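You operate a simulated robot arm through the tools that you are given. There is no shell and no other tool.

You run a simulated two-armed robot. Do the job below in one go: nothing can be reset, and whatever is moved stays where it is left.

Task
Oil the bearing block with the strokes on the oil card.
Fine: couple the hose to the oil inlet and open the oil valve before pumping; end with the valve shut and the coupling in its rest. Where these are worked on the way, their far stop is far enough and under half their travel is too little: oil valve.

Only the result counts: the job must be done as asked and must still hold three seconds after the hand-in. Knocking over, shifting, dropping, spilling or breaking anything else fails it.

Robot
Two 6-joint arms with two-finger parallel grippers on one trunk that stands fixed in place. Base frame: the origin is at the foot of the trunk, x ahead of it, y to its left, z up; the work surface is at about z = 760. Readings come in mm, degrees, newtons and seconds.
The left shoulder is at [280, 185, 1105], the right one opposite. With the tool pointing down near the work surface each hand reaches from about 500 to 920 mm from the base axis, measured 20 degrees to its own side. Payload 1.57 kg a hand.
Tool frame (each hand has its own): the origin (TCP) lies between the finger pads and is the grasp point; the fingertips stand 30 mm ahead of it; z points along the fingers, y is the line along which they close. The gripper opens to 80 mm. The fingers are 17 mm wide and 12 mm thick; the gripper's body (40 by 82 mm) begins 80 mm behind the TCP.
Orientation is that of the tool frame in the base frame, as a unit quaternion [x, y, z, w]. With the fingers straight down and closing along the base's y, the tool's x points along the base's -x, its y along +y and its z along -z.

Tools
- The arms move only by the tool servo_tool. It takes "left_deltas", "right_deltas" or both (then of equal length, played together; a hand with none holds still); each is a list of rows, each a list of 3 entries, a list of its own where there are three numbers: the shift along the tool's x, y, z in units of 20 mm (1.0 is 20 mm), then the turn, a rotation vector about the tool's x, y, z in units of 5 degrees (1.0 is 5 degrees), then the gripper command, from -1 (fully open) to 1 (shut), values between in proportion. In form: [[[tx, ty, tz], [rx, ry, rz], hand], ...]. A call has 1 to 20 rows; each row shifts and turns the commanded pose from where the row before left it, along the tool's axes as they then stand. A call with a number of a shift or a turn outside -1 to 1 is refused whole. A row lasts 0.2 s, in which the tool goes at most 50 mm and 8.6 degrees; a call with a longer step from one row to the next is refused whole, and so is a gripper value outside its range. A pose out of reach is approached as far as the arm can. The call stops where the force on the tool passes 90 N (or 10 N more than at its start, if that is more) or the arm is blocked; 0.2 s more then pass. The fingers move at their own pace (about 153 mm/s each) and stop on an object; they squeeze with about 43 N. The grip force told is the motor's: it shows also when the fingers shut on nothing. Time passes only in rows, and 0.2 s behind the last, so rows that do not move let the fingers close. The reply holds the time, the measured pose of the TCP, the force on the tool along the base axes, the opening and the grip force, in the units named above and with some noise, with the torque about the TCP (base axes, N m) and any sound that the robot's microphone picked up, and new pictures: "show" is both (left out), scene, wrist or none (wrist: the cameras of the hands that moved).
- Cameras (640 x 400 px; columns grow to the right, rows downward): "scene" is now at [232.6, 17.7, 1539.4]; the picture's right is [0.23, -0.97, 0.00], its down [-0.77, -0.18, -0.61] and it looks along [0.60, 0.14, -0.79] (base axes); focal length 346 px, centre (320, 200). "left" rides on the left gripper at [72, 6, -122] in its tool frame; the picture's right is [-0.09, 1.00, 0.00], its down [-0.84, -0.08, -0.54] and it looks along [-0.54, -0.05, 0.84] (tool axes); focal length 238 px, centre (320, 200). "right" rides on the right gripper at [72, -7, -122] in its tool frame; the picture's right is [0.09, 1.00, 0.00], its down [-0.84, 0.08, -0.54] and it looks along [-0.54, 0.05, 0.84] (tool axes); focal length 238 px, centre (320, 200).
- move_column(by): slides the trunk up (or, below 0, down) by that many mm; the arms and the scene camera ride with it, the base frame stays. It gives what a move gives, with no picture.
- aim_head(pan, tilt): turns the head with the scene camera to pan (to the left, within 86 degrees either way) and tilt (down, from -29 to 69), counted from straight ahead of the robot. It gives what a move gives, and a new picture of the scene camera.
- probe_pixels(camera, pixels): there is no depth. For up to 12 entries [column, row, z] of the newest picture of that camera ("zoom" is the newest enlarged one), the place [x, y] in the base frame at which the ray of that pixel passes the height z, good to about 2 mm. No time passes.
- inspect(camera, box): a new picture of the part [left, top, right, bottom] of that camera's present view, enlarged. No time passes.
- close_job(): hands the job in; it is judged then, once.

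Unless the task says otherwise, let go and move clear before handing in.

The tools are called after "Emit:" as a command line: name --argument value ..., lists and objects as JSON in quotes. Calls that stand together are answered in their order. servo_tool: Moves the arms, as the interface text tells. Its arguments: {"type":"object","properties":{"left_deltas":{"type":"array"},"right_deltas":{"type":"array"},"show":{"type":"string","enum":["both","scene","wrist","none"]}},"required":[]} The other tools are called the same way: move_column (by) moves the trunk up or down; aim_head (pan, tilt) turns the head that bears the scene camera; probe_pixels (camera, pixels) gives the place at which the rays of pixels pass given heights; inspect (camera, box) takes an enlarged picture of a part of a camera's view; close_job () hands the job in.

At the start:

```text
t: 0.0
left_tcp_pos: [533.2, 293.0, 1197.2]
left_ee_rot: [0.0, 1.0, 0.0, 0.0]
left_ft_force: [0.3, -0.2, -0.3]
left_moment: [0.02, -0.01, 0.0]
left_width: 80.2
left_grip_force: 0.1
right_tcp_pos: [571.7, -208.0, 1131.5]
right_ee_rot: [-0.001, 1.0, 0.0, 0.0]
right_ft_force: [0.3, -0.3, 0.5]
right_moment: [-0.01, 0.01, 0.01]
right_width: 80.1
right_grip_force: 0.1
trunk travel left (down, up): [-800.0, 190.0]
head pan, tilt (commanded): [13.4, 52.2]
```

scene: 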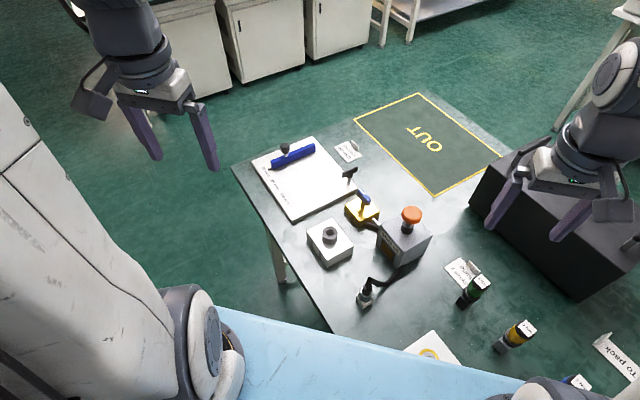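
right: 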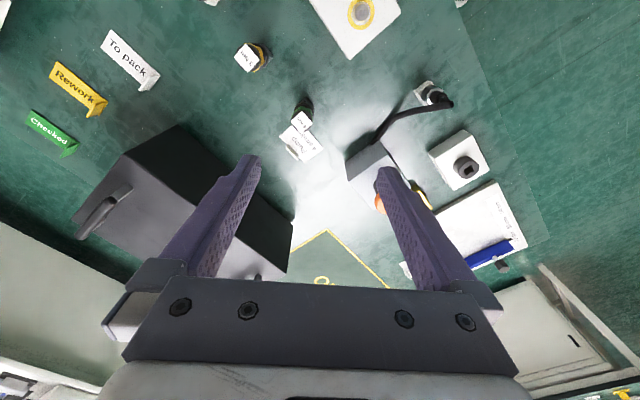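
left: 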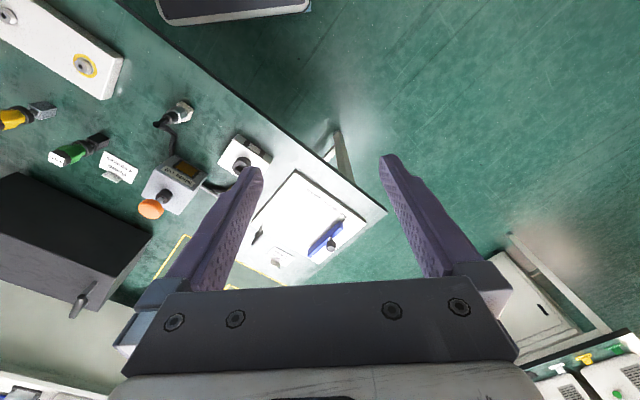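

The scene shows a table with a white board (blue handle), a yellow valve-like part near (362,208), a pump with an orange knob (411,215), a hose end at (366,295), a block with a port (330,238), and labels. I'll enlarge parts of the view to read cards and identify parts.

Emit:
inspect --camera "scene" --box '[240, 120, 400, 220]'

Emit:
inspect --camera "scene" --box '[290, 180, 450, 320]'

Emit:
inspect --camera "scene" --box '[420, 240, 640, 400]'

```text
4.00 times, centred on (320, 170) of scene
```

zoom: 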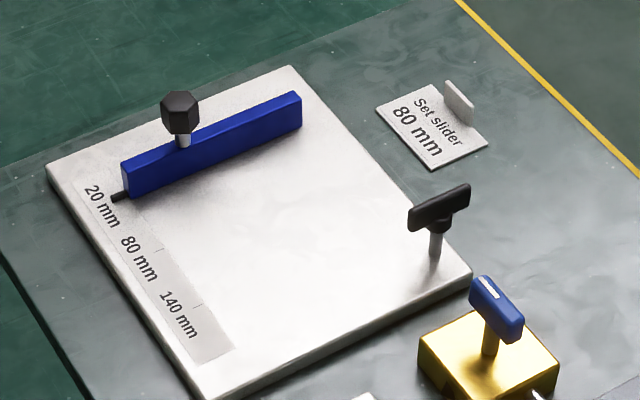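

```text
2.86 times, centred on (370, 250) of scene
```

zoom: 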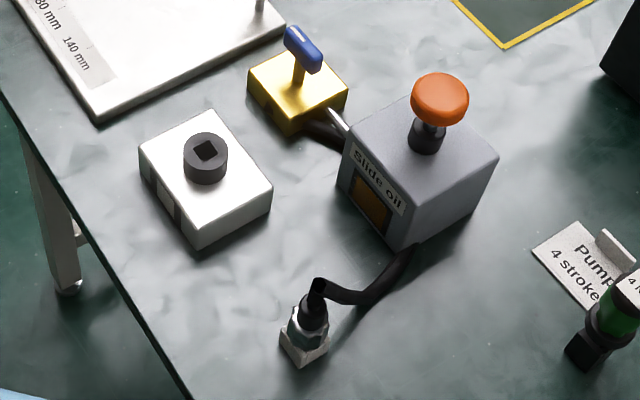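

```text
2.50 times, centred on (530, 320) of scene
```

zoom: 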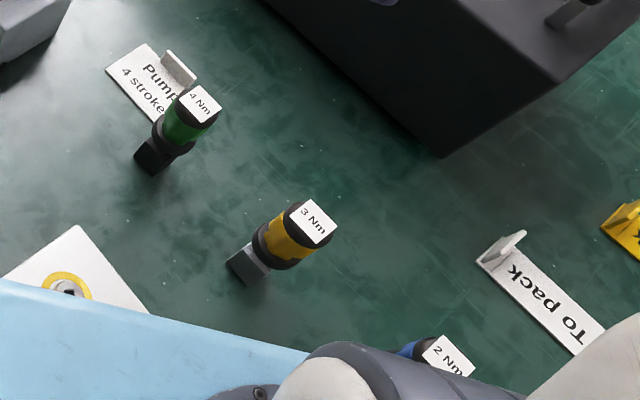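

The card at (466,272) reads "Pump … 4 strokes"; the valve seems to be the yellow block with the blue handle. A plate with a yellow ring at (430,352) is partly hidden, so I'll aim the head lower and to the right.

Emit:
aim_head --pan -10 --tilt 66

```text
t: 0.9
left_tcp_pos: [533.5, 293.3, 1195.3]
left_ee_rot: [0.0, 1.0, 0.0, 0.0]
left_ft_force: [-0.6, 0.4, -0.4]
left_moment: [0.0, 0.03, 0.03]
left_width: 80.0
left_grip_force: 0.1
right_tcp_pos: [573.4, -208.9, 1131.6]
right_ee_rot: [-0.001, 1.0, 0.0, 0.0]
right_ft_force: [0.2, 0.2, -0.6]
right_moment: [-0.01, 0.01, -0.01]
right_width: 79.9
right_grip_force: 0.2
trunk travel left (down, up): [-800.0, 190.0]
head pan, tilt (commanded): [-10.0, 66.0]
```

scene: 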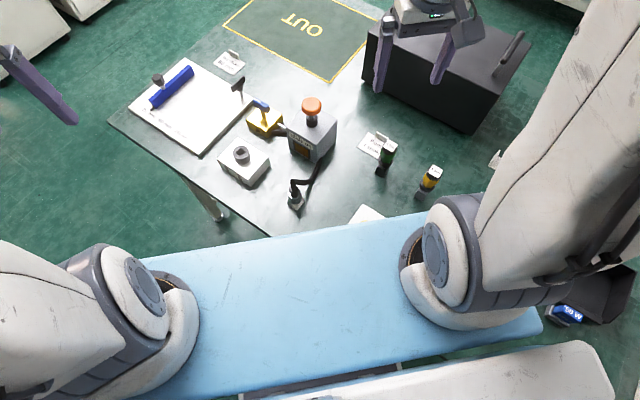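

The trunk beam hides the ringed plate from this head angle; the right wrist camera sees it at (360,12). I'll enlarge both wrist views.

Emit:
inspect --camera "right" --box '[280, 0, 540, 160]'

Emit:
inspect --camera "left" --box '[0, 0, 280, 180]'

Emit:
inspect --camera "right" --box '[380, 60, 540, 280]'

Emit:
inspect --camera "scene" --box '[200, 80, 420, 220]'

```text
2.46 times, centred on (410, 80) of right
```

zoom: 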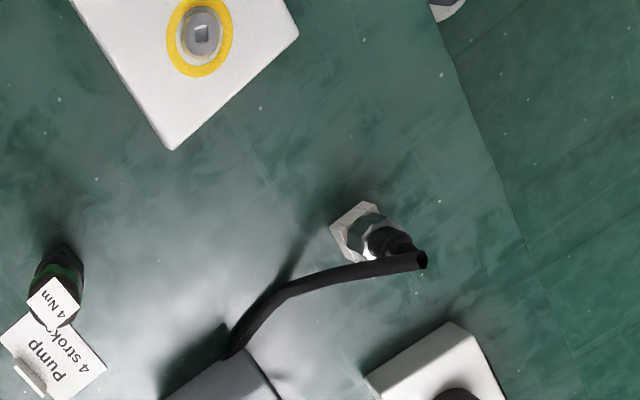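

```text
2.22 times, centred on (140, 90) of left
```

zoom: 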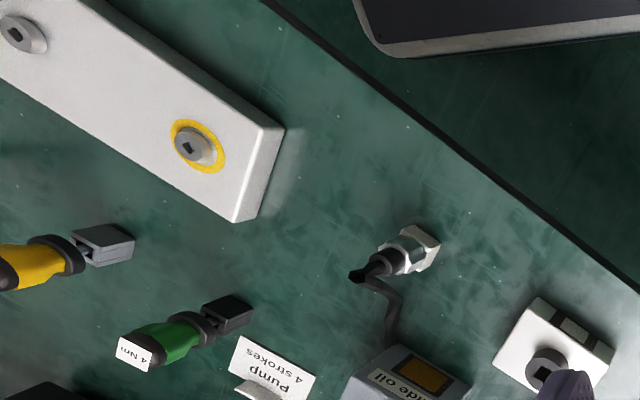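

```text
1.82 times, centred on (460, 170) of right
```

zoom: 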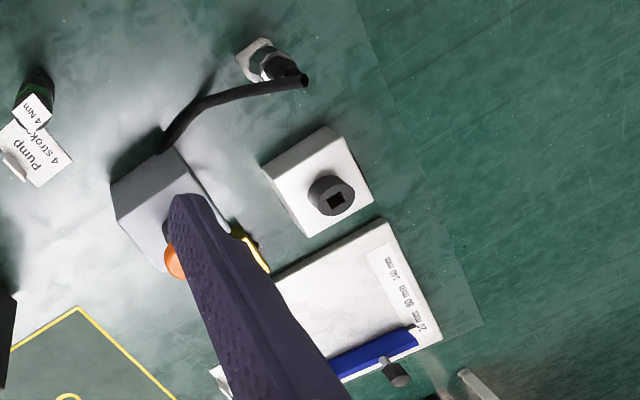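

```text
2.86 times, centred on (310, 150) of scene
```

zoom: 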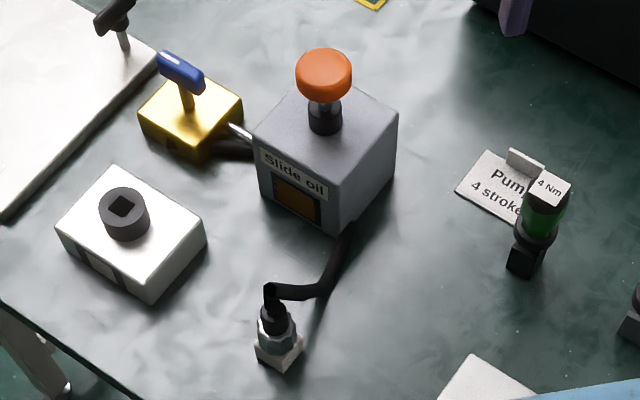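

The black socket on the white block at (243,155) appears to be the oil inlet, and the coupling sits in its hex rest at (296,200). I'll probe rough positions for these.

Emit:
probe_pixels --camera "scene" --pixels '[[296, 205, 760], [294, 190, 820], [241, 153, 820], [243, 172, 790], [261, 104, 830], [265, 122, 790], [312, 104, 880], [312, 130, 830], [219, 168, 760], [248, 187, 760], [271, 163, 760]]'

```text
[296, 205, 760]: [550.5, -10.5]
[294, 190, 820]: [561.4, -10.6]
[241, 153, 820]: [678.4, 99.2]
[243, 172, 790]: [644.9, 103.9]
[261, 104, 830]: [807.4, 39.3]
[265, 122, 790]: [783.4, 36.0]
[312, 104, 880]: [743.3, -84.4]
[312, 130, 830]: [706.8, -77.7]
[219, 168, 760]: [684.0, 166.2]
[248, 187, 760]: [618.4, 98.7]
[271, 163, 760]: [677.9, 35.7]
```

Positions: coupling ≈ (555,-10), inlet ≈ (675,100), valve ≈ (795,38), pump knob ≈ (740,-84). I'll bring the left hand over for a closer wrist view of the coupling, inlet and valve.

Emit:
servo_tool --left_deltas '[[[-0.2, -1, 0.8], [0, 0, 0], -1], [[-0.2, -1, 0.8], [0, 0, 0], -1], [[-0.2, -1, 0.8], [0, 0, 0], -1], [[-0.2, -1, 0.8], [0, 0, 0], -1], [[-0.2, -1, 0.8], [0, 0, 0], -1], [[-0.2, -1, 0.8], [0, 0, 0], -1], [[-0.2, -1, 0.8], [0, 0, 0], -1], [[-0.2, -1, 0.8], [0, 0, 0], -1], [[-0.2, -1, 0.8], [0, 0, 0], -1], [[-0.2, -1, 0.8], [0, 0, 0], -1]]' --show "both"

```text
t: 3.1
left_tcp_pos: [574.5, 93.2, 1035.9]
left_ee_rot: [-0.001, 1.0, 0.001, -0.001]
left_ft_force: [0.4, -0.3, 0.5]
left_moment: [-0.01, -0.02, 0.04]
left_width: 79.7
left_grip_force: 0.1
right_tcp_pos: [572.4, -206.2, 1132.6]
right_ee_rot: [-0.001, 1.0, 0.0, -0.001]
right_ft_force: [0.6, 0.3, 0.0]
right_moment: [0.01, -0.01, -0.02]
right_width: 80.0
right_grip_force: 0.1
trunk travel left (down, up): [-800.0, 190.0]
head pan, tilt (commanded): [-10.0, 66.0]
```

scene: 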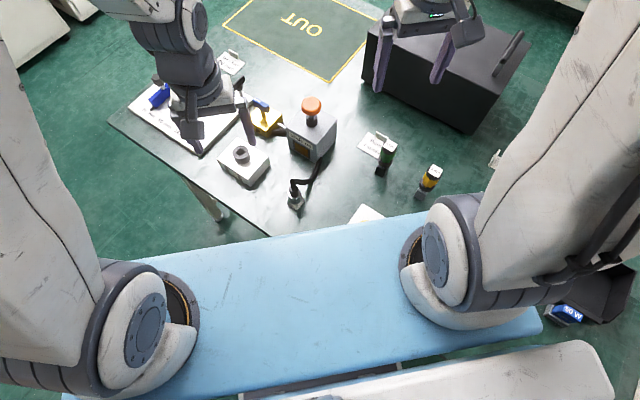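
left: 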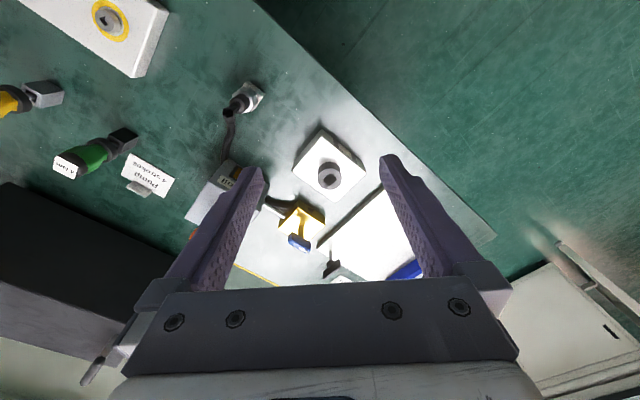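

The left wrist view now shows the inlet block at (330,165), the valve at (300,222) and the coupling at (242,98). I'll enlarge these.

Emit:
inspect --camera "left" --box '[260, 110, 400, 200]'

Emit:
inspect --camera "left" --box '[190, 60, 290, 125]'

Emit:
inspect --camera "left" --box '[180, 150, 360, 270]'

```text
4.44 times, centred on (330, 155) of left
```

zoom: 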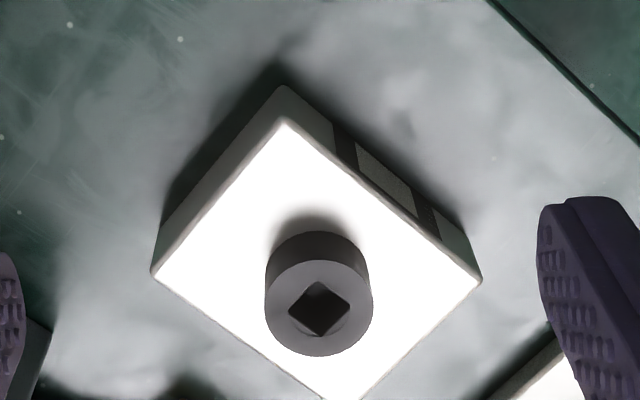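

```text
6.15 times, centred on (240, 92) of left
```

zoom: 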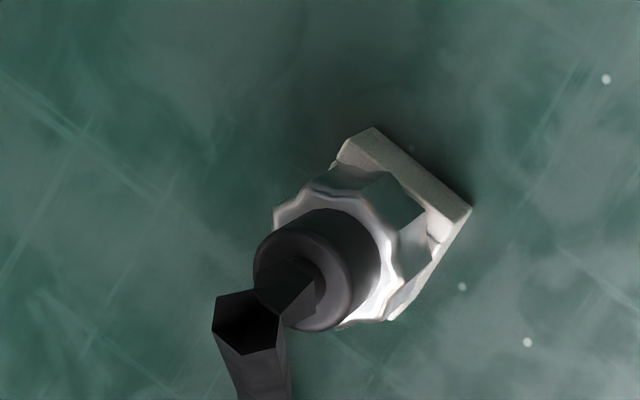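

```text
3.33 times, centred on (270, 210) of left
```

zoom: 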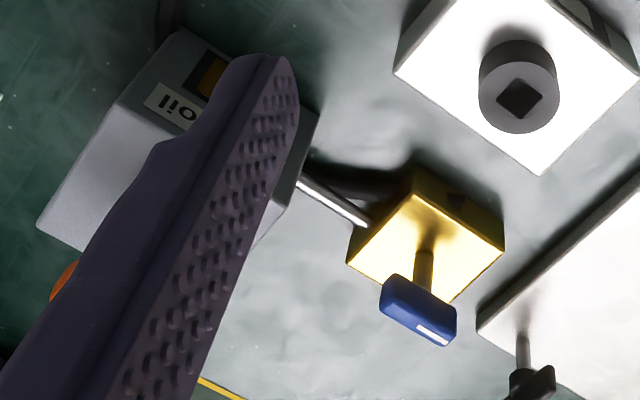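

The inlet is a black socket with a square hole aligned with its block, and the coupling has a silver collar and square rest. I need a closer look at the valve and its marks, so I'll move the left hand further and nearer.

Emit:
servo_tool --left_deltas '[[[-1, -0.4, 0.5], [0, 0, 0], -1], [[-1, -0.4, 0.5], [0, 0, 0], -1], [[-1, -0.4, 0.5], [0, 0, 0], -1], [[-1, -0.4, 0.5], [0, 0, 0], -1], [[-1, -0.4, 0.5], [0, 0, 0], -1], [[-1, -0.4, 0.5], [0, 0, 0], -1], [[-1, -0.4, 0.5], [0, 0, 0], -1]]' --show "wrist"

Emit:
aim_head --pan 5 --tilt 58

```text
t: 4.7
left_tcp_pos: [714.1, 36.2, 965.5]
left_ee_rot: [0.0, 1.0, 0.001, 0.0]
left_ft_force: [-0.2, -0.1, 0.0]
left_moment: [-0.04, 0.01, 0.01]
left_width: 79.8
left_grip_force: 0.2
right_tcp_pos: [572.5, -207.5, 1132.3]
right_ee_rot: [-0.001, 1.0, 0.0, 0.0]
right_ft_force: [-0.5, -0.4, -0.4]
right_moment: [0.01, 0.02, 0.01]
right_width: 79.8
right_grip_force: 0.1
trunk travel left (down, up): [-800.0, 190.0]
head pan, tilt (commanded): [-10.0, 66.0]
```

left: 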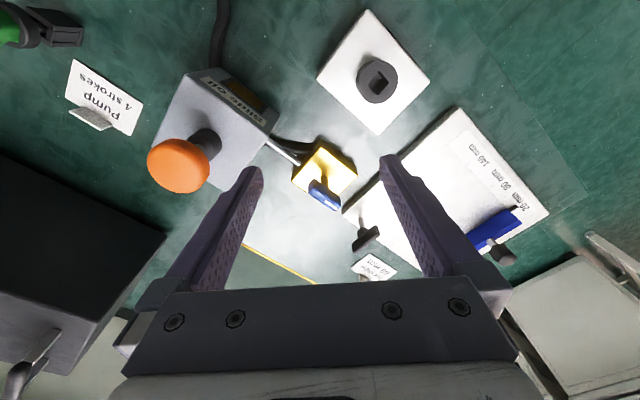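

```text
t: 5.4
left_tcp_pos: [713.7, 38.8, 966.3]
left_ee_rot: [0.0, 1.0, 0.001, 0.0]
left_ft_force: [0.2, -0.3, -0.1]
left_moment: [-0.02, 0.01, -0.02]
left_width: 79.8
left_grip_force: 0.0
right_tcp_pos: [571.4, -207.1, 1131.8]
right_ee_rot: [-0.001, 1.0, 0.0, 0.0]
right_ft_force: [-0.2, 0.3, -1.0]
right_moment: [-0.02, 0.01, -0.02]
right_width: 80.0
right_grip_force: 0.0
trunk travel left (down, up): [-800.0, 190.0]
head pan, tilt (commanded): [5.0, 58.0]
```

scene: 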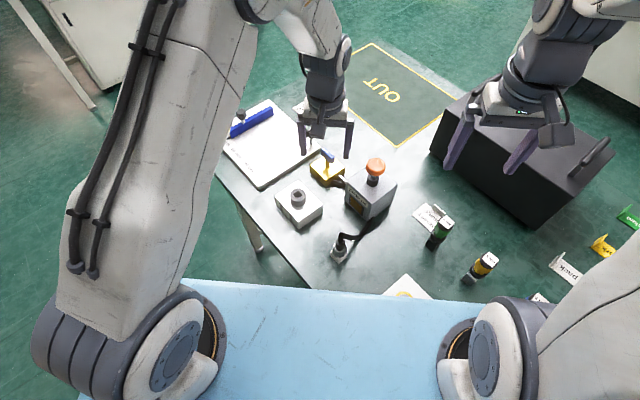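

Emit:
inspect --camera "left" --box '[260, 120, 380, 220]'

Emit:
inspect --camera "left" --box '[130, 50, 300, 200]'

Emit:
inspect --camera "scene" --box '[260, 130, 420, 270]'

Emit:
inspect --camera "left" --box '[310, 0, 440, 140]'

```text
4.00 times, centred on (320, 170) of left
```

zoom: 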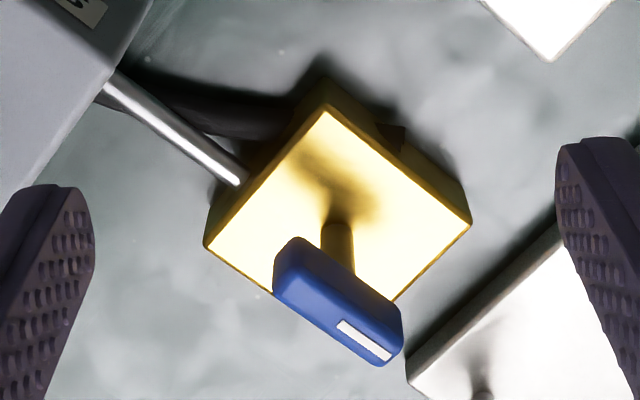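

```text
2.67 times, centred on (215, 125) of left
```

zoom: 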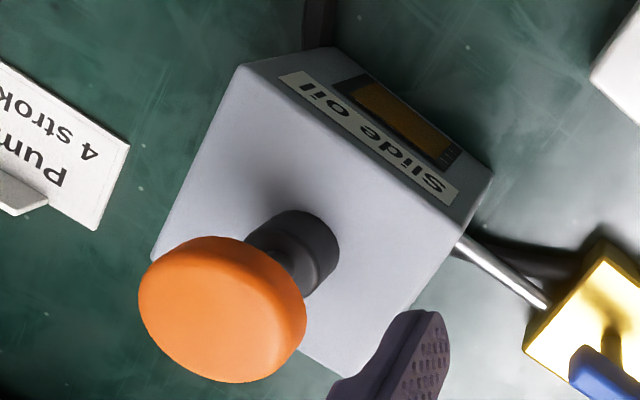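

```text
2.86 times, centred on (340, 200) of scene
```

zoom: 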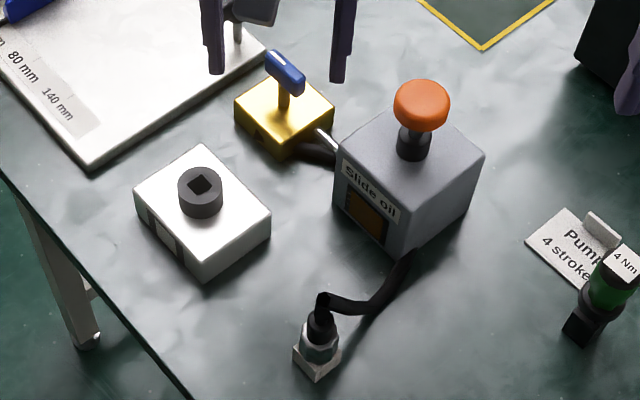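

```text
2.86 times, centred on (375, 70) of left
```

zoom: 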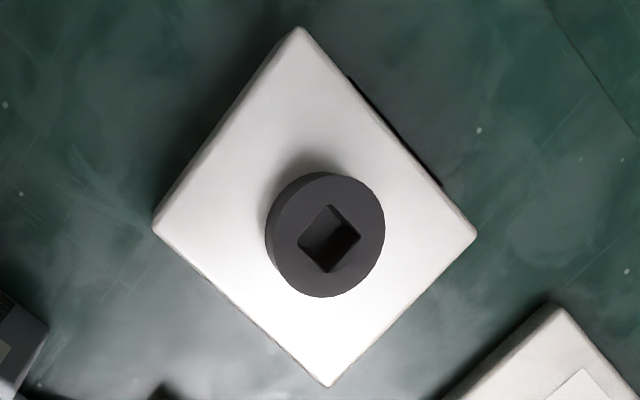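

Emit:
inspect --camera "scene" --box '[305, 140, 355, 195]'

Emit:
inspect --camera "scene" --box '[320, 220, 370, 275]'

Emit:
inspect --camera "scene" --box '[270, 175, 330, 235]'

Emit:
inspect --camera "scene" --box '[340, 150, 400, 225]'

```text
7.27 times, centred on (330, 168) of scene
```

zoom: 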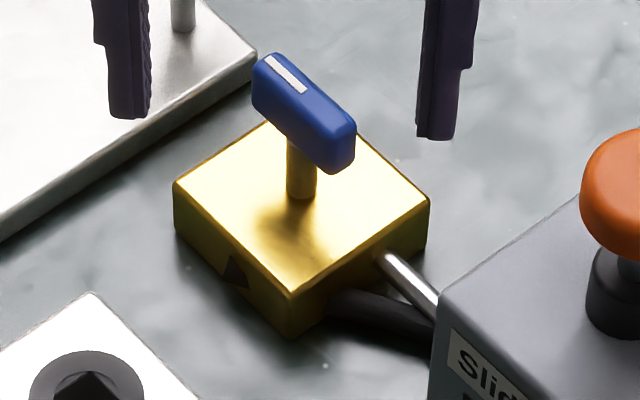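

```text
7.27 times, centred on (345, 248) of scene
```

zoom: 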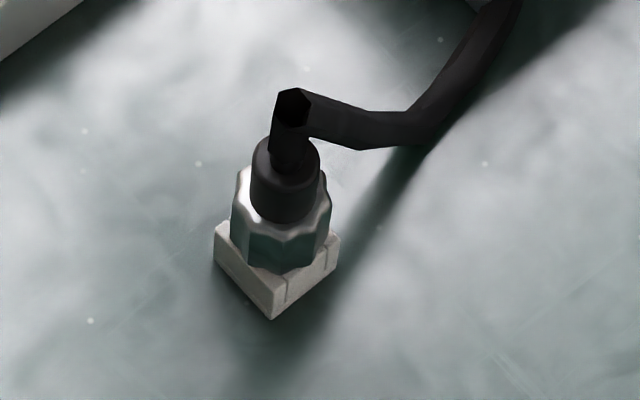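

```text
6.67 times, centred on (300, 205) of scene
```

zoom: 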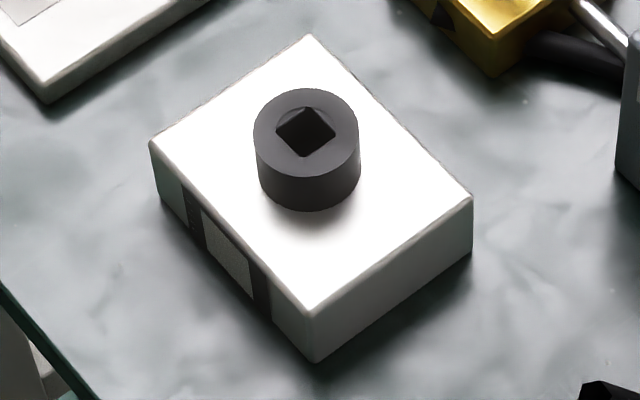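

```text
5.33 times, centred on (370, 188) of scene
```

zoom: 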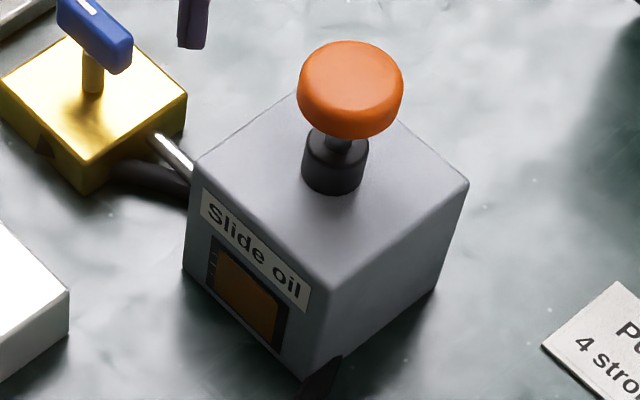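

The valve handle lies parallel to the pump pipe with a white mark on its far end; no labels show its open direction, so I will find the stop by feel. Next I move the left hand over the coupling for a close view of it and its rest.

Emit:
servo_tool --left_deltas '[[[0.9, -0.28, 0.2], [0, 0, 0], -1], [[0.9, -0.28, 0.2], [0, 0, 0], -1], [[0.9, -0.28, 0.2], [0, 0, 0], -1], [[0.9, -0.28, 0.2], [0, 0, 0], -1], [[0.9, -0.28, 0.2], [0, 0, 0], -1], [[0.9, -0.28, 0.2], [0, 0, 0], -1], [[0.9, -0.28, 0.2], [0, 0, 0], -1], [[0.9, -0.28, 0.2], [0, 0, 0], -1]]' --show "both"

```text
t: 7.2
left_tcp_pos: [569.4, -7.5, 935.0]
left_ee_rot: [-0.001, 1.0, 0.0, 0.0]
left_ft_force: [0.4, 0.0, -0.3]
left_moment: [-0.04, 0.03, 0.04]
left_width: 80.0
left_grip_force: 0.0
right_tcp_pos: [572.0, -208.1, 1131.8]
right_ee_rot: [-0.001, 1.0, 0.0, -0.001]
right_ft_force: [0.0, 0.0, 0.1]
right_moment: [0.0, 0.02, -0.01]
right_width: 80.1
right_grip_force: 0.0
trunk travel left (down, up): [-800.0, 190.0]
head pan, tilt (commanded): [5.0, 58.0]
```

scene: 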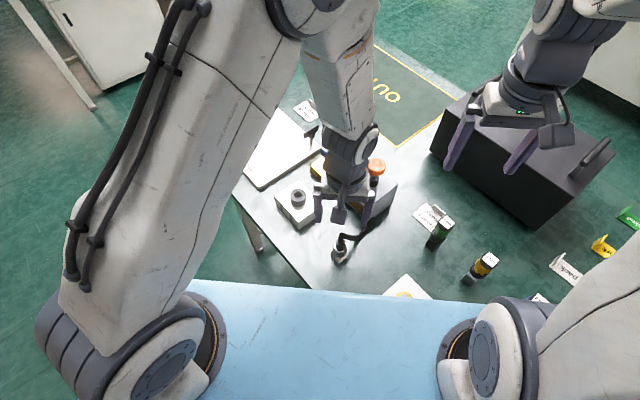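
left: 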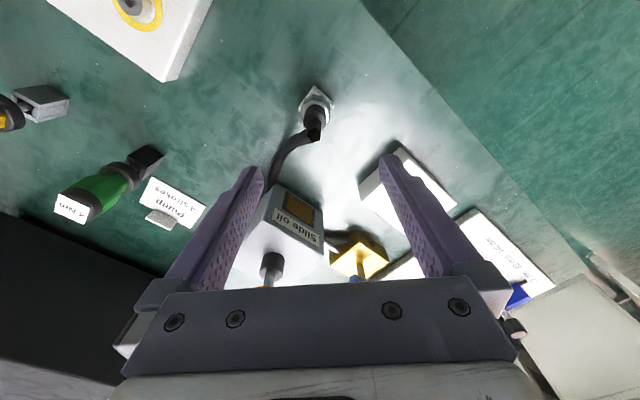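

Emit:
inspect --camera "left" --box '[260, 70, 370, 200]'

Emit:
inspect --camera "left" --box '[290, 75, 345, 150]'

```text
3.08 times, centred on (315, 135) of left
```

zoom: 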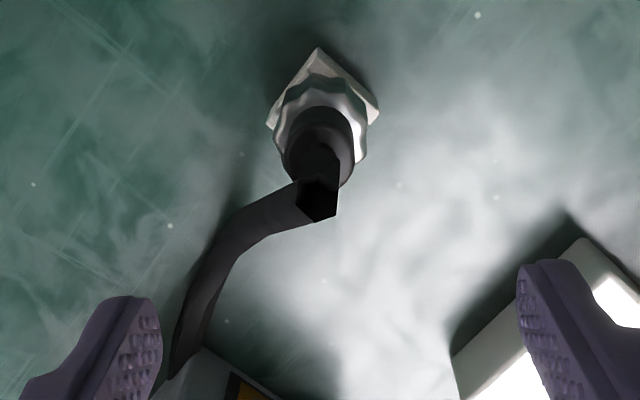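

```text
5.33 times, centred on (318, 112) of left
```

zoom: 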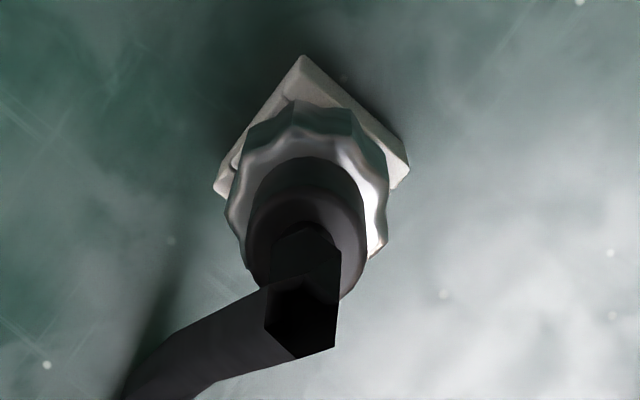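

I'll triangulate the coupling's features (hose elbow, collar, rest corners) by probing the same points from the two cameras at several heights.

Emit:
probe_pixels --camera "left" --pixels '[[314.2, 134.5, 820], [314.2, 134.5, 840], [314.2, 134.5, 860], [314.8, 85.2, 760], [314.8, 85.2, 780], [334.9, 105.4, 760], [334.9, 105.4, 780], [297.9, 111, 760], [297.9, 111, 780]]'

Emit:
probe_pixels --camera "scene" --pixels '[[341.3, 234.9, 820], [341.3, 234.9, 840], [341.3, 234.9, 860], [330.3, 252, 760], [330.3, 252, 780], [338.8, 264, 760], [338.8, 264, 780], [347.8, 254, 760], [347.8, 254, 780]]'

Emit:
inspect --camera "scene" --box '[325, 225, 357, 269]'

```text
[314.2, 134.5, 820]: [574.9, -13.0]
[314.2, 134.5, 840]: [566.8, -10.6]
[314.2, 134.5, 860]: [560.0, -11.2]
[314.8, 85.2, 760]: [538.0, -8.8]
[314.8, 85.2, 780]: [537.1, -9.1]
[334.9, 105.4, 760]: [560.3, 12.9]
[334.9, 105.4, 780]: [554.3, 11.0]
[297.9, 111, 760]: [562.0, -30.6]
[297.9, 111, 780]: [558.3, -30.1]
```

```text
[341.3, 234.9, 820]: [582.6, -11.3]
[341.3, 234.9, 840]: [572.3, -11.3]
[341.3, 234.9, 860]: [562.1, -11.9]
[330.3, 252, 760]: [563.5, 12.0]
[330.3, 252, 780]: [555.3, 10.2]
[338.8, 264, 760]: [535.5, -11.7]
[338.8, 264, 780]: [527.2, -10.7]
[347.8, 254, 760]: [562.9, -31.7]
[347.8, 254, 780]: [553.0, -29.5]
```

```text
9.09 times, centred on (341, 247) of scene
```

zoom: 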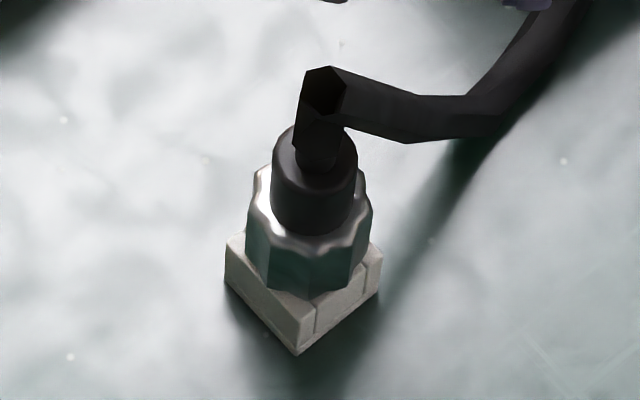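

The rest is a ~31 mm square at about (558,-10) turned ~45°, the collar ~30 mm wide, and the hose elbow tops out near z≈860 leaving towards +x,-y. I'll yaw the left hand 45° so that the hose passes between the fingers, then look again.

Emit:
servo_tool --left_deltas '[[[0, 0, 0], [0, 0, 1], -1], [[0, 0, 0], [0, 0, 1], -1], [[0, 0, 0], [0, 0, 1], -1], [[0, 0, 0], [0, 0, 1], -1], [[0, 0, 0], [0, 0, 1], -1], [[0, 0, 0], [0, 0, 1], -1], [[0, 0, 0], [0, 0, 1], -1], [[0, 0, 0], [0, 0, 1], -1], [[0, 0, 0], [0, 0, 1], -1]]' --show "both"

```text
t: 9.2
left_tcp_pos: [570.8, -7.3, 932.9]
left_ee_rot: [0.383, 0.924, -0.001, 0.0]
left_ft_force: [0.4, -0.8, 0.2]
left_moment: [0.01, 0.04, -0.04]
left_width: 79.8
left_grip_force: 0.1
right_tcp_pos: [571.9, -206.7, 1130.9]
right_ee_rot: [-0.001, 1.0, 0.0, 0.0]
right_ft_force: [0.2, -0.1, 0.0]
right_moment: [0.03, 0.01, -0.04]
right_width: 80.3
right_grip_force: 0.1
trunk travel left (down, up): [-800.0, 190.0]
head pan, tilt (commanded): [5.0, 58.0]
```

scene: 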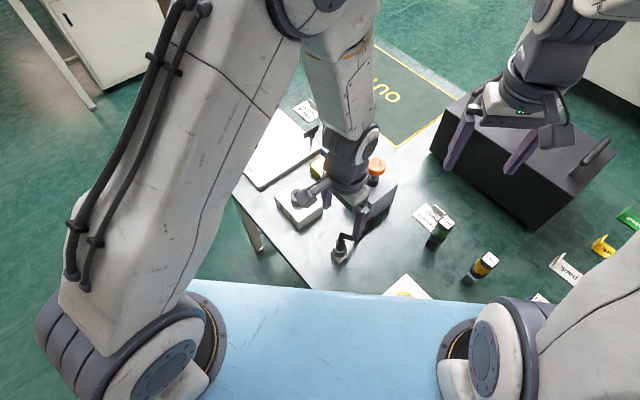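
left: 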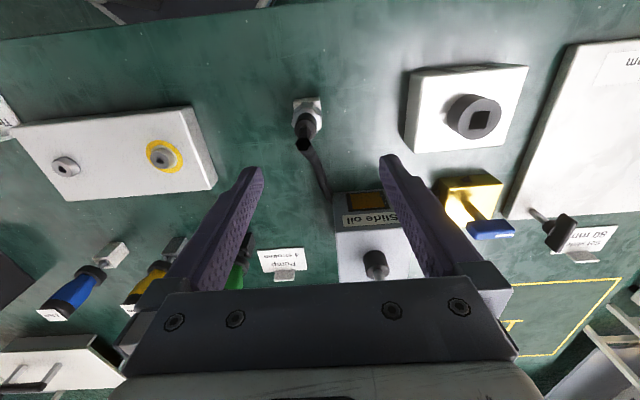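

The wrist view is now nearly square with the station: rest at (307,110), inlet at (475,120). I'll enlarge both to measure their yaw exactly.

Emit:
inspect --camera "left" --box '[280, 85, 340, 160]'

Emit:
inspect --camera "left" --box '[400, 55, 540, 160]'

```text
5.33 times, centred on (310, 122) of left
```

zoom: 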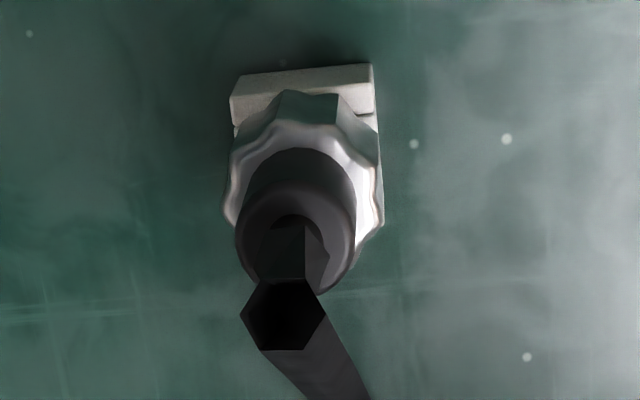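

```text
3.81 times, centred on (470, 108) of left
```

zoom: 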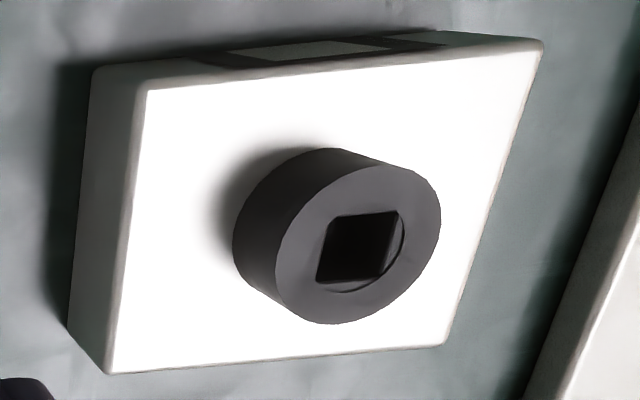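

Emit:
probe_pixels --camera "zoom" --pixels '[[147, 90, 785], [540, 40, 785], [445, 346, 785], [107, 374, 785], [147, 90, 800], [540, 40, 800], [445, 346, 800], [107, 374, 800], [358, 243, 805], [358, 243, 820], [358, 243, 835], [67, 330, 760]]'

Emit:
inspect --camera "scene" --box '[265, 170, 330, 235]'

```text
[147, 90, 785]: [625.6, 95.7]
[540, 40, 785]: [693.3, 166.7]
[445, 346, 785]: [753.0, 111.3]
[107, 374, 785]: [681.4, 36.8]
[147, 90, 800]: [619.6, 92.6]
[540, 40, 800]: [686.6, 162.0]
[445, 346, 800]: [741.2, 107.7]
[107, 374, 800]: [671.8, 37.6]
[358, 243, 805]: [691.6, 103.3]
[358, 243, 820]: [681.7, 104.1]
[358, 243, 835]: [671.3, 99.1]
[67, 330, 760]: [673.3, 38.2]
```

```text
6.15 times, centred on (298, 202) of scene
```

zoom: 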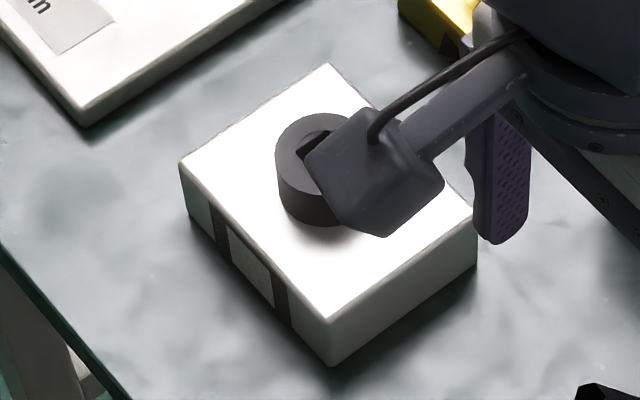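

Emit:
probe_pixels --camera "left" --pixels '[[294.4, 99.1, 760], [319.9, 96.3, 760], [294.4, 99.1, 775], [319.9, 96.3, 775], [321, 108, 775]]'

Emit:
inspect --camera "scene" --box '[325, 232, 355, 268]'

Emit:
probe_pixels --camera "scene" --pixels '[[330.9, 255.8, 760], [338.7, 264.1, 760], [347.5, 257.2, 760]]'

```text
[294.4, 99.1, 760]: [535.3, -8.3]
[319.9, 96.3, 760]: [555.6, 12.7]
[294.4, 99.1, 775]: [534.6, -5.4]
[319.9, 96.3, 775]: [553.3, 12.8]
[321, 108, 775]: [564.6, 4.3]
```

```text
11.11 times, centred on (340, 250) of scene
```

zoom: 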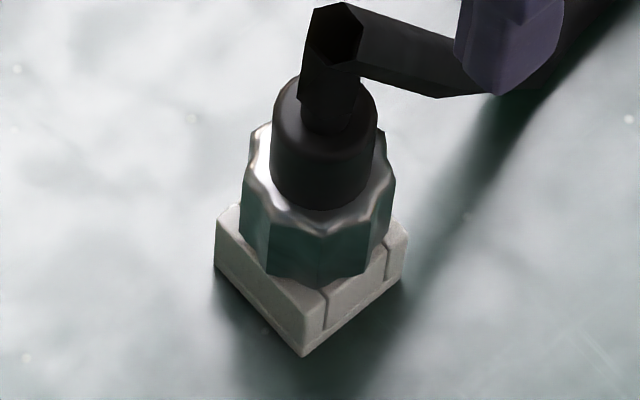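

```text
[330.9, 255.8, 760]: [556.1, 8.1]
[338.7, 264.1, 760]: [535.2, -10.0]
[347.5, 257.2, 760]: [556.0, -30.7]
```

The rest's centre works out near (556.5,-10) and its edges at ~45°, matching the inlet block (~45.5°). I'll centre the left hand over it and come down to z≈850, then check alignment.

Emit:
servo_tool --left_deltas '[[[0.4, -0.6, 0], [0, 0, 0], -1], [[0, 0, 0.9], [0, 0, 0], -1], [[0, 0, 0.9], [0, 0, 0], -1], [[0, 0, 0.9], [0, 0, 0], -1], [[0, 0, 0.9], [0, 0, 0], -1], [[0, 0, 0.5], [0, 0, 0], -1]]' --show "both"

```text
t: 10.6
left_tcp_pos: [555.8, -12.1, 852.1]
left_ee_rot: [0.382, 0.924, 0.0, 0.0]
left_ft_force: [0.3, -0.1, -0.1]
left_moment: [-0.01, -0.03, 0.02]
left_width: 79.8
left_grip_force: 0.1
right_tcp_pos: [573.5, -207.2, 1132.2]
right_ee_rot: [-0.001, 1.0, 0.0, 0.0]
right_ft_force: [0.9, -0.2, 0.2]
right_moment: [-0.04, 0.02, 0.0]
right_width: 80.0
right_grip_force: 0.1
trunk travel left (down, up): [-800.0, 190.0]
head pan, tilt (commanded): [5.0, 58.0]
```

scene: 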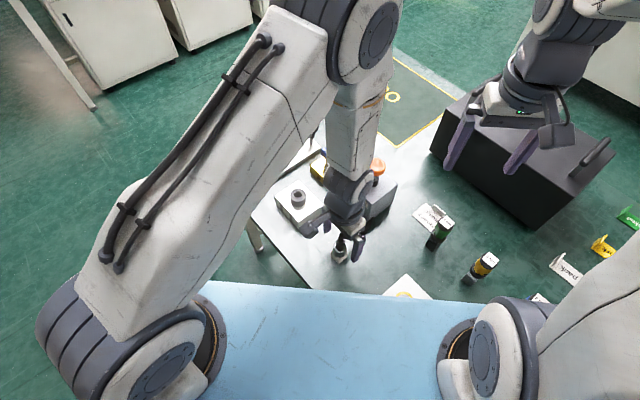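
left: 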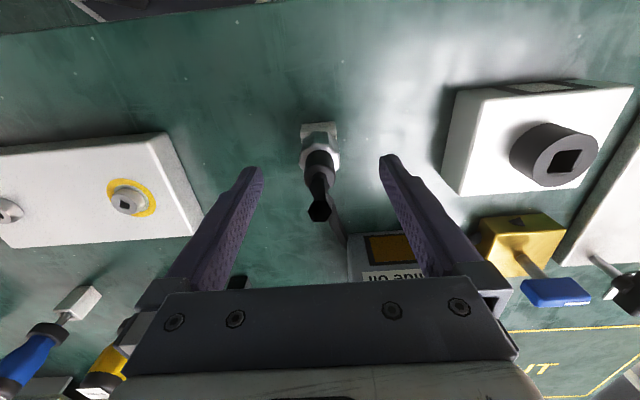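

Emit:
inspect --camera "left" --box '[280, 110, 360, 230]'

Emit:
probe_pixels --camera "left" --pixels '[[319, 207, 850], [319, 207, 860], [319, 163, 820], [319, 163, 830], [302, 150, 803], [338, 160, 803], [319, 123, 760], [303, 124, 760], [336, 121, 760]]'

```text
3.33 times, centred on (320, 170) of left
```

zoom: 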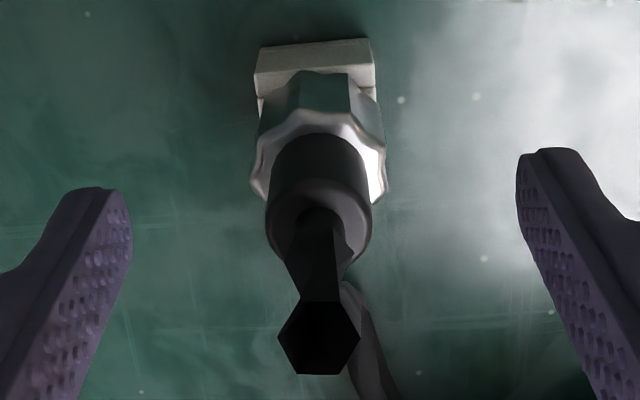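

```text
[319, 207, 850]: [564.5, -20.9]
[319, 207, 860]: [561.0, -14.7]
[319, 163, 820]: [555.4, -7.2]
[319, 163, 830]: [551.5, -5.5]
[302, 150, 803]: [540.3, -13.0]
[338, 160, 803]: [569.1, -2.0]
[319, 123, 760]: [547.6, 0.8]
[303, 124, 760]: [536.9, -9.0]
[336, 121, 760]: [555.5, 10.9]
```

The coupling axis is centred between the fingers (col ~319.6) and the elbow is around z≈870, so I'll lower so that the fingertips sit at z≈792, over the silver collar and above the rest.

Emit:
servo_tool --left_deltas '[[[0, 0.05, 0.75], [0, 0, 0], -1], [[0, 0, 0.75], [0, 0, 0], -1], [[0, 0, 0], [0, 0, 0], -1]]' --show "both"

Emit:
inspect --camera "scene" --box '[315, 215, 375, 275]'

Emit:
inspect --camera "left" --box '[240, 110, 400, 260]'

```text
t: 11.4
left_tcp_pos: [558.4, -10.0, 821.3]
left_ee_rot: [0.383, 0.924, 0.001, 0.0]
left_ft_force: [-0.8, 0.2, 0.5]
left_moment: [-0.02, -0.03, 0.01]
left_width: 80.3
left_grip_force: 0.1
right_tcp_pos: [573.4, -208.7, 1132.1]
right_ee_rot: [-0.001, 1.0, -0.001, 0.0]
right_ft_force: [-0.6, -0.4, -0.3]
right_moment: [0.01, -0.02, 0.02]
right_width: 80.0
right_grip_force: 0.1
trunk travel left (down, up): [-800.0, 190.0]
head pan, tilt (commanded): [5.0, 58.0]
```

scene: 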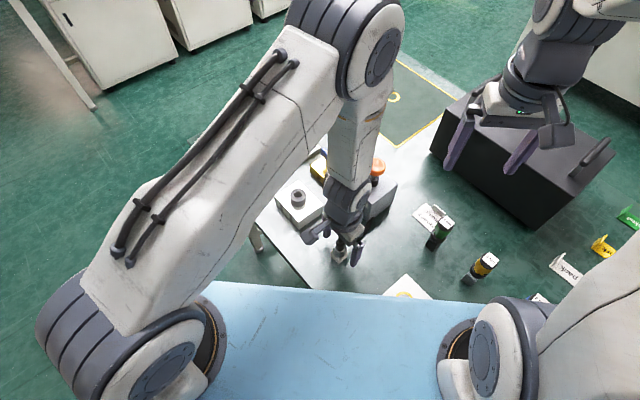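
left: 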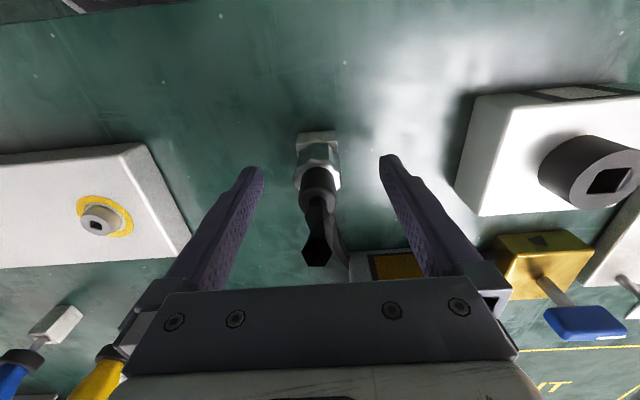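

```text
6.67 times, centred on (345, 245) of scene
```

zoom: 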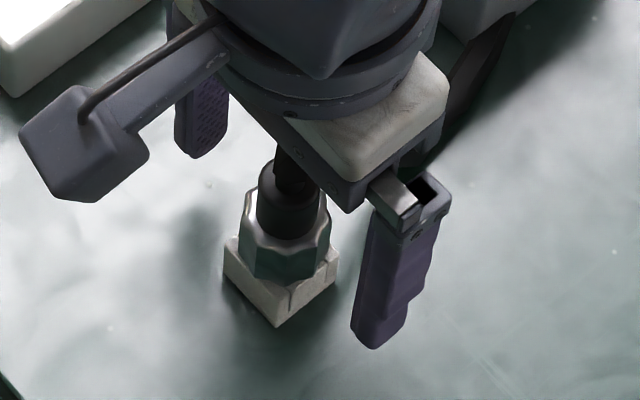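

```text
2.67 times, centred on (320, 185) of left
```

zoom: 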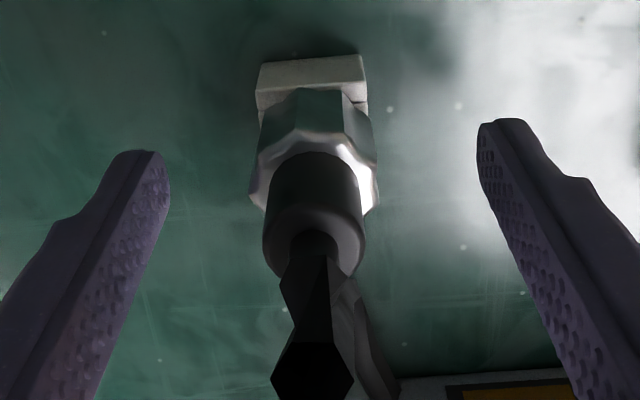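

The fingertips at z≈791 straddle the silver collar above the rest (collar between cols 305–340). I'll close the left gripper on it.

Emit:
servo_tool --left_deltas '[[[0.05, 0, 0], [0, 0, 0], 0.2], [[0, 0, 0], [0, 0, 0], 1], [[0, 0, 0], [0, 0, 0], 1], [[0, 0, 0], [0, 0, 0], 1]]' --show "both"

Emit:
inspect --camera "scene" --box '[315, 215, 375, 275]'

Emit:
inspect --camera "left" --box '[240, 110, 400, 260]'

```text
t: 12.4
left_tcp_pos: [556.2, -9.4, 820.9]
left_ee_rot: [0.382, 0.924, -0.001, 0.0]
left_ft_force: [1.6, -0.2, -0.1]
left_moment: [-0.01, -0.03, 0.0]
left_width: 27.2
left_grip_force: 37.7
right_tcp_pos: [572.6, -206.1, 1131.7]
right_ee_rot: [-0.002, 1.0, -0.001, 0.0]
right_ft_force: [0.6, 0.0, -0.9]
right_moment: [0.0, -0.02, 0.0]
right_width: 79.9
right_grip_force: 0.1
trunk travel left (down, up): [-800.0, 190.0]
head pan, tilt (commanded): [5.0, 58.0]
```

scene: 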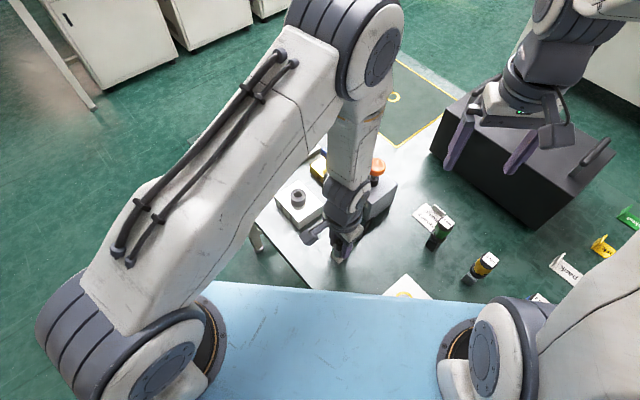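
left: 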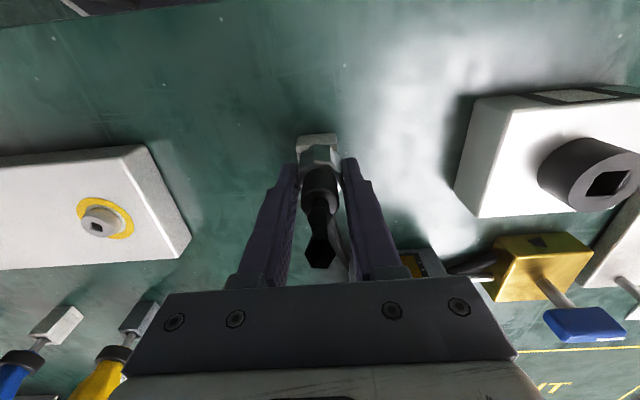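

```text
6.67 times, centred on (345, 245) of scene
```

zoom: 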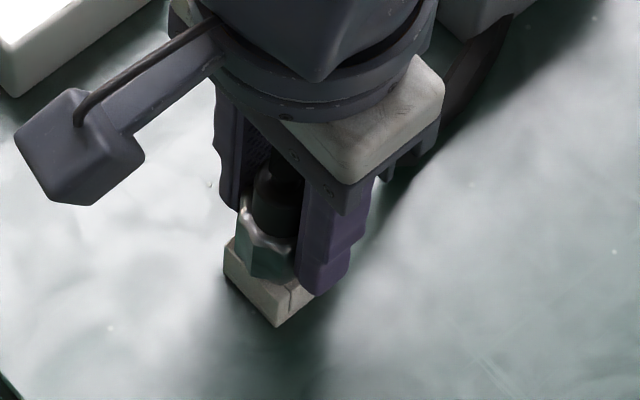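

```text
2.67 times, centred on (320, 185) of left
```

zoom: 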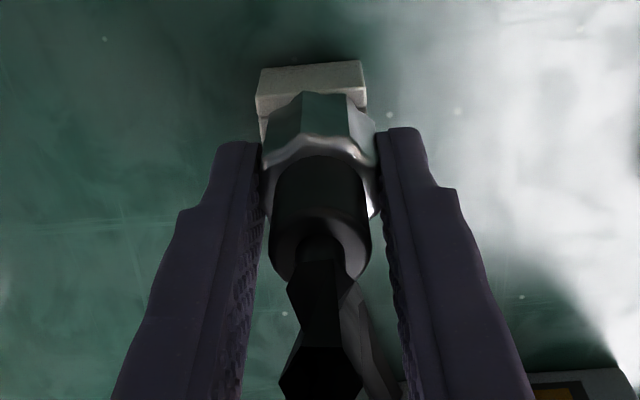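

The gripper holds the collar at 27 mm with 38 N. I'll lift straight up 40 mm slowly and check that only the coupling rises and its nose shows.

Emit:
servo_tool --left_deltas '[[[0, 0, -0.25], [0, 0, 0], 1], [[0, 0, -0.25], [0, 0, 0], 1], [[0, 0, -0.5], [0, 0, 0], 1], [[0, 0, -0.5], [0, 0, 0], 1], [[0, 0, -0.5], [0, 0, 0], 1]]' --show "both"

Emit:
inspect --camera "scene" --box '[315, 205, 375, 275]'

Emit:
inspect --camera "left" --box '[240, 100, 400, 250]'

```text
t: 13.6
left_tcp_pos: [556.0, -10.7, 860.9]
left_ee_rot: [0.382, 0.924, 0.001, 0.0]
left_ft_force: [-0.3, -0.3, 0.0]
left_moment: [0.01, -0.01, -0.03]
left_width: 27.6
left_grip_force: 38.0
right_tcp_pos: [572.1, -207.2, 1131.0]
right_ee_rot: [-0.001, 1.0, 0.001, 0.001]
right_ft_force: [-0.2, 0.2, -0.1]
right_moment: [0.01, 0.02, 0.01]
right_width: 79.9
right_grip_force: 0.1
trunk travel left (down, up): [-800.0, 190.0]
head pan, tilt (commanded): [5.0, 58.0]
```

scene: 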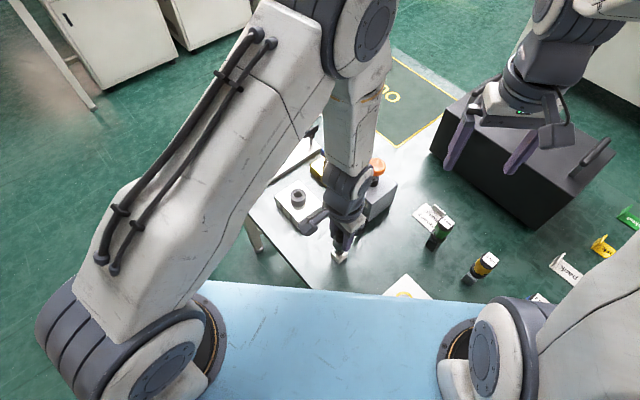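
left: 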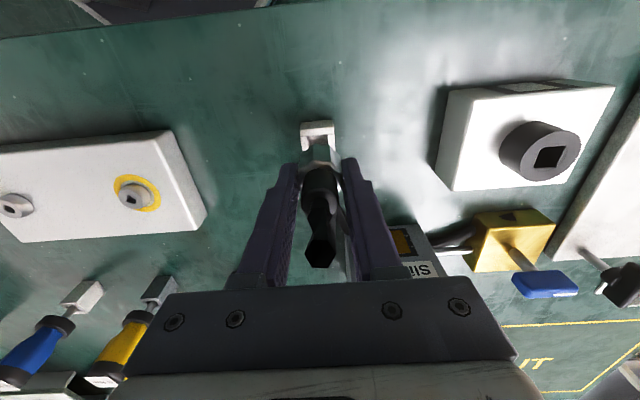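

```text
5.71 times, centred on (345, 240) of scene
```

zoom: 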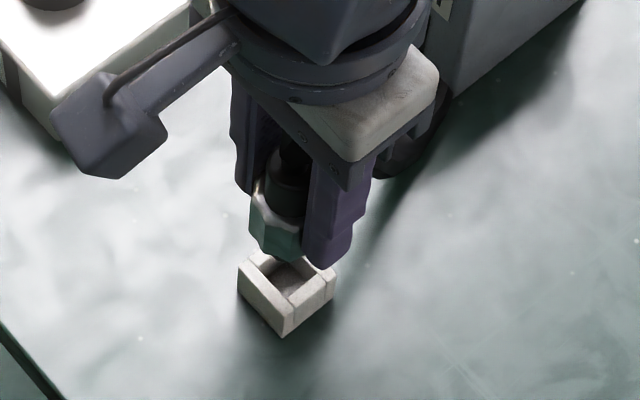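

```text
2.67 times, centred on (320, 175) of left
```

zoom: 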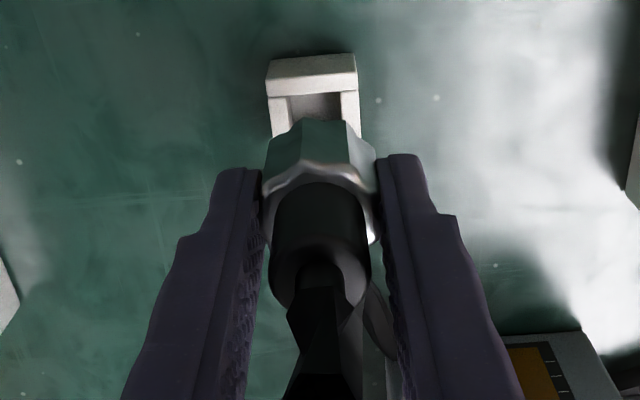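

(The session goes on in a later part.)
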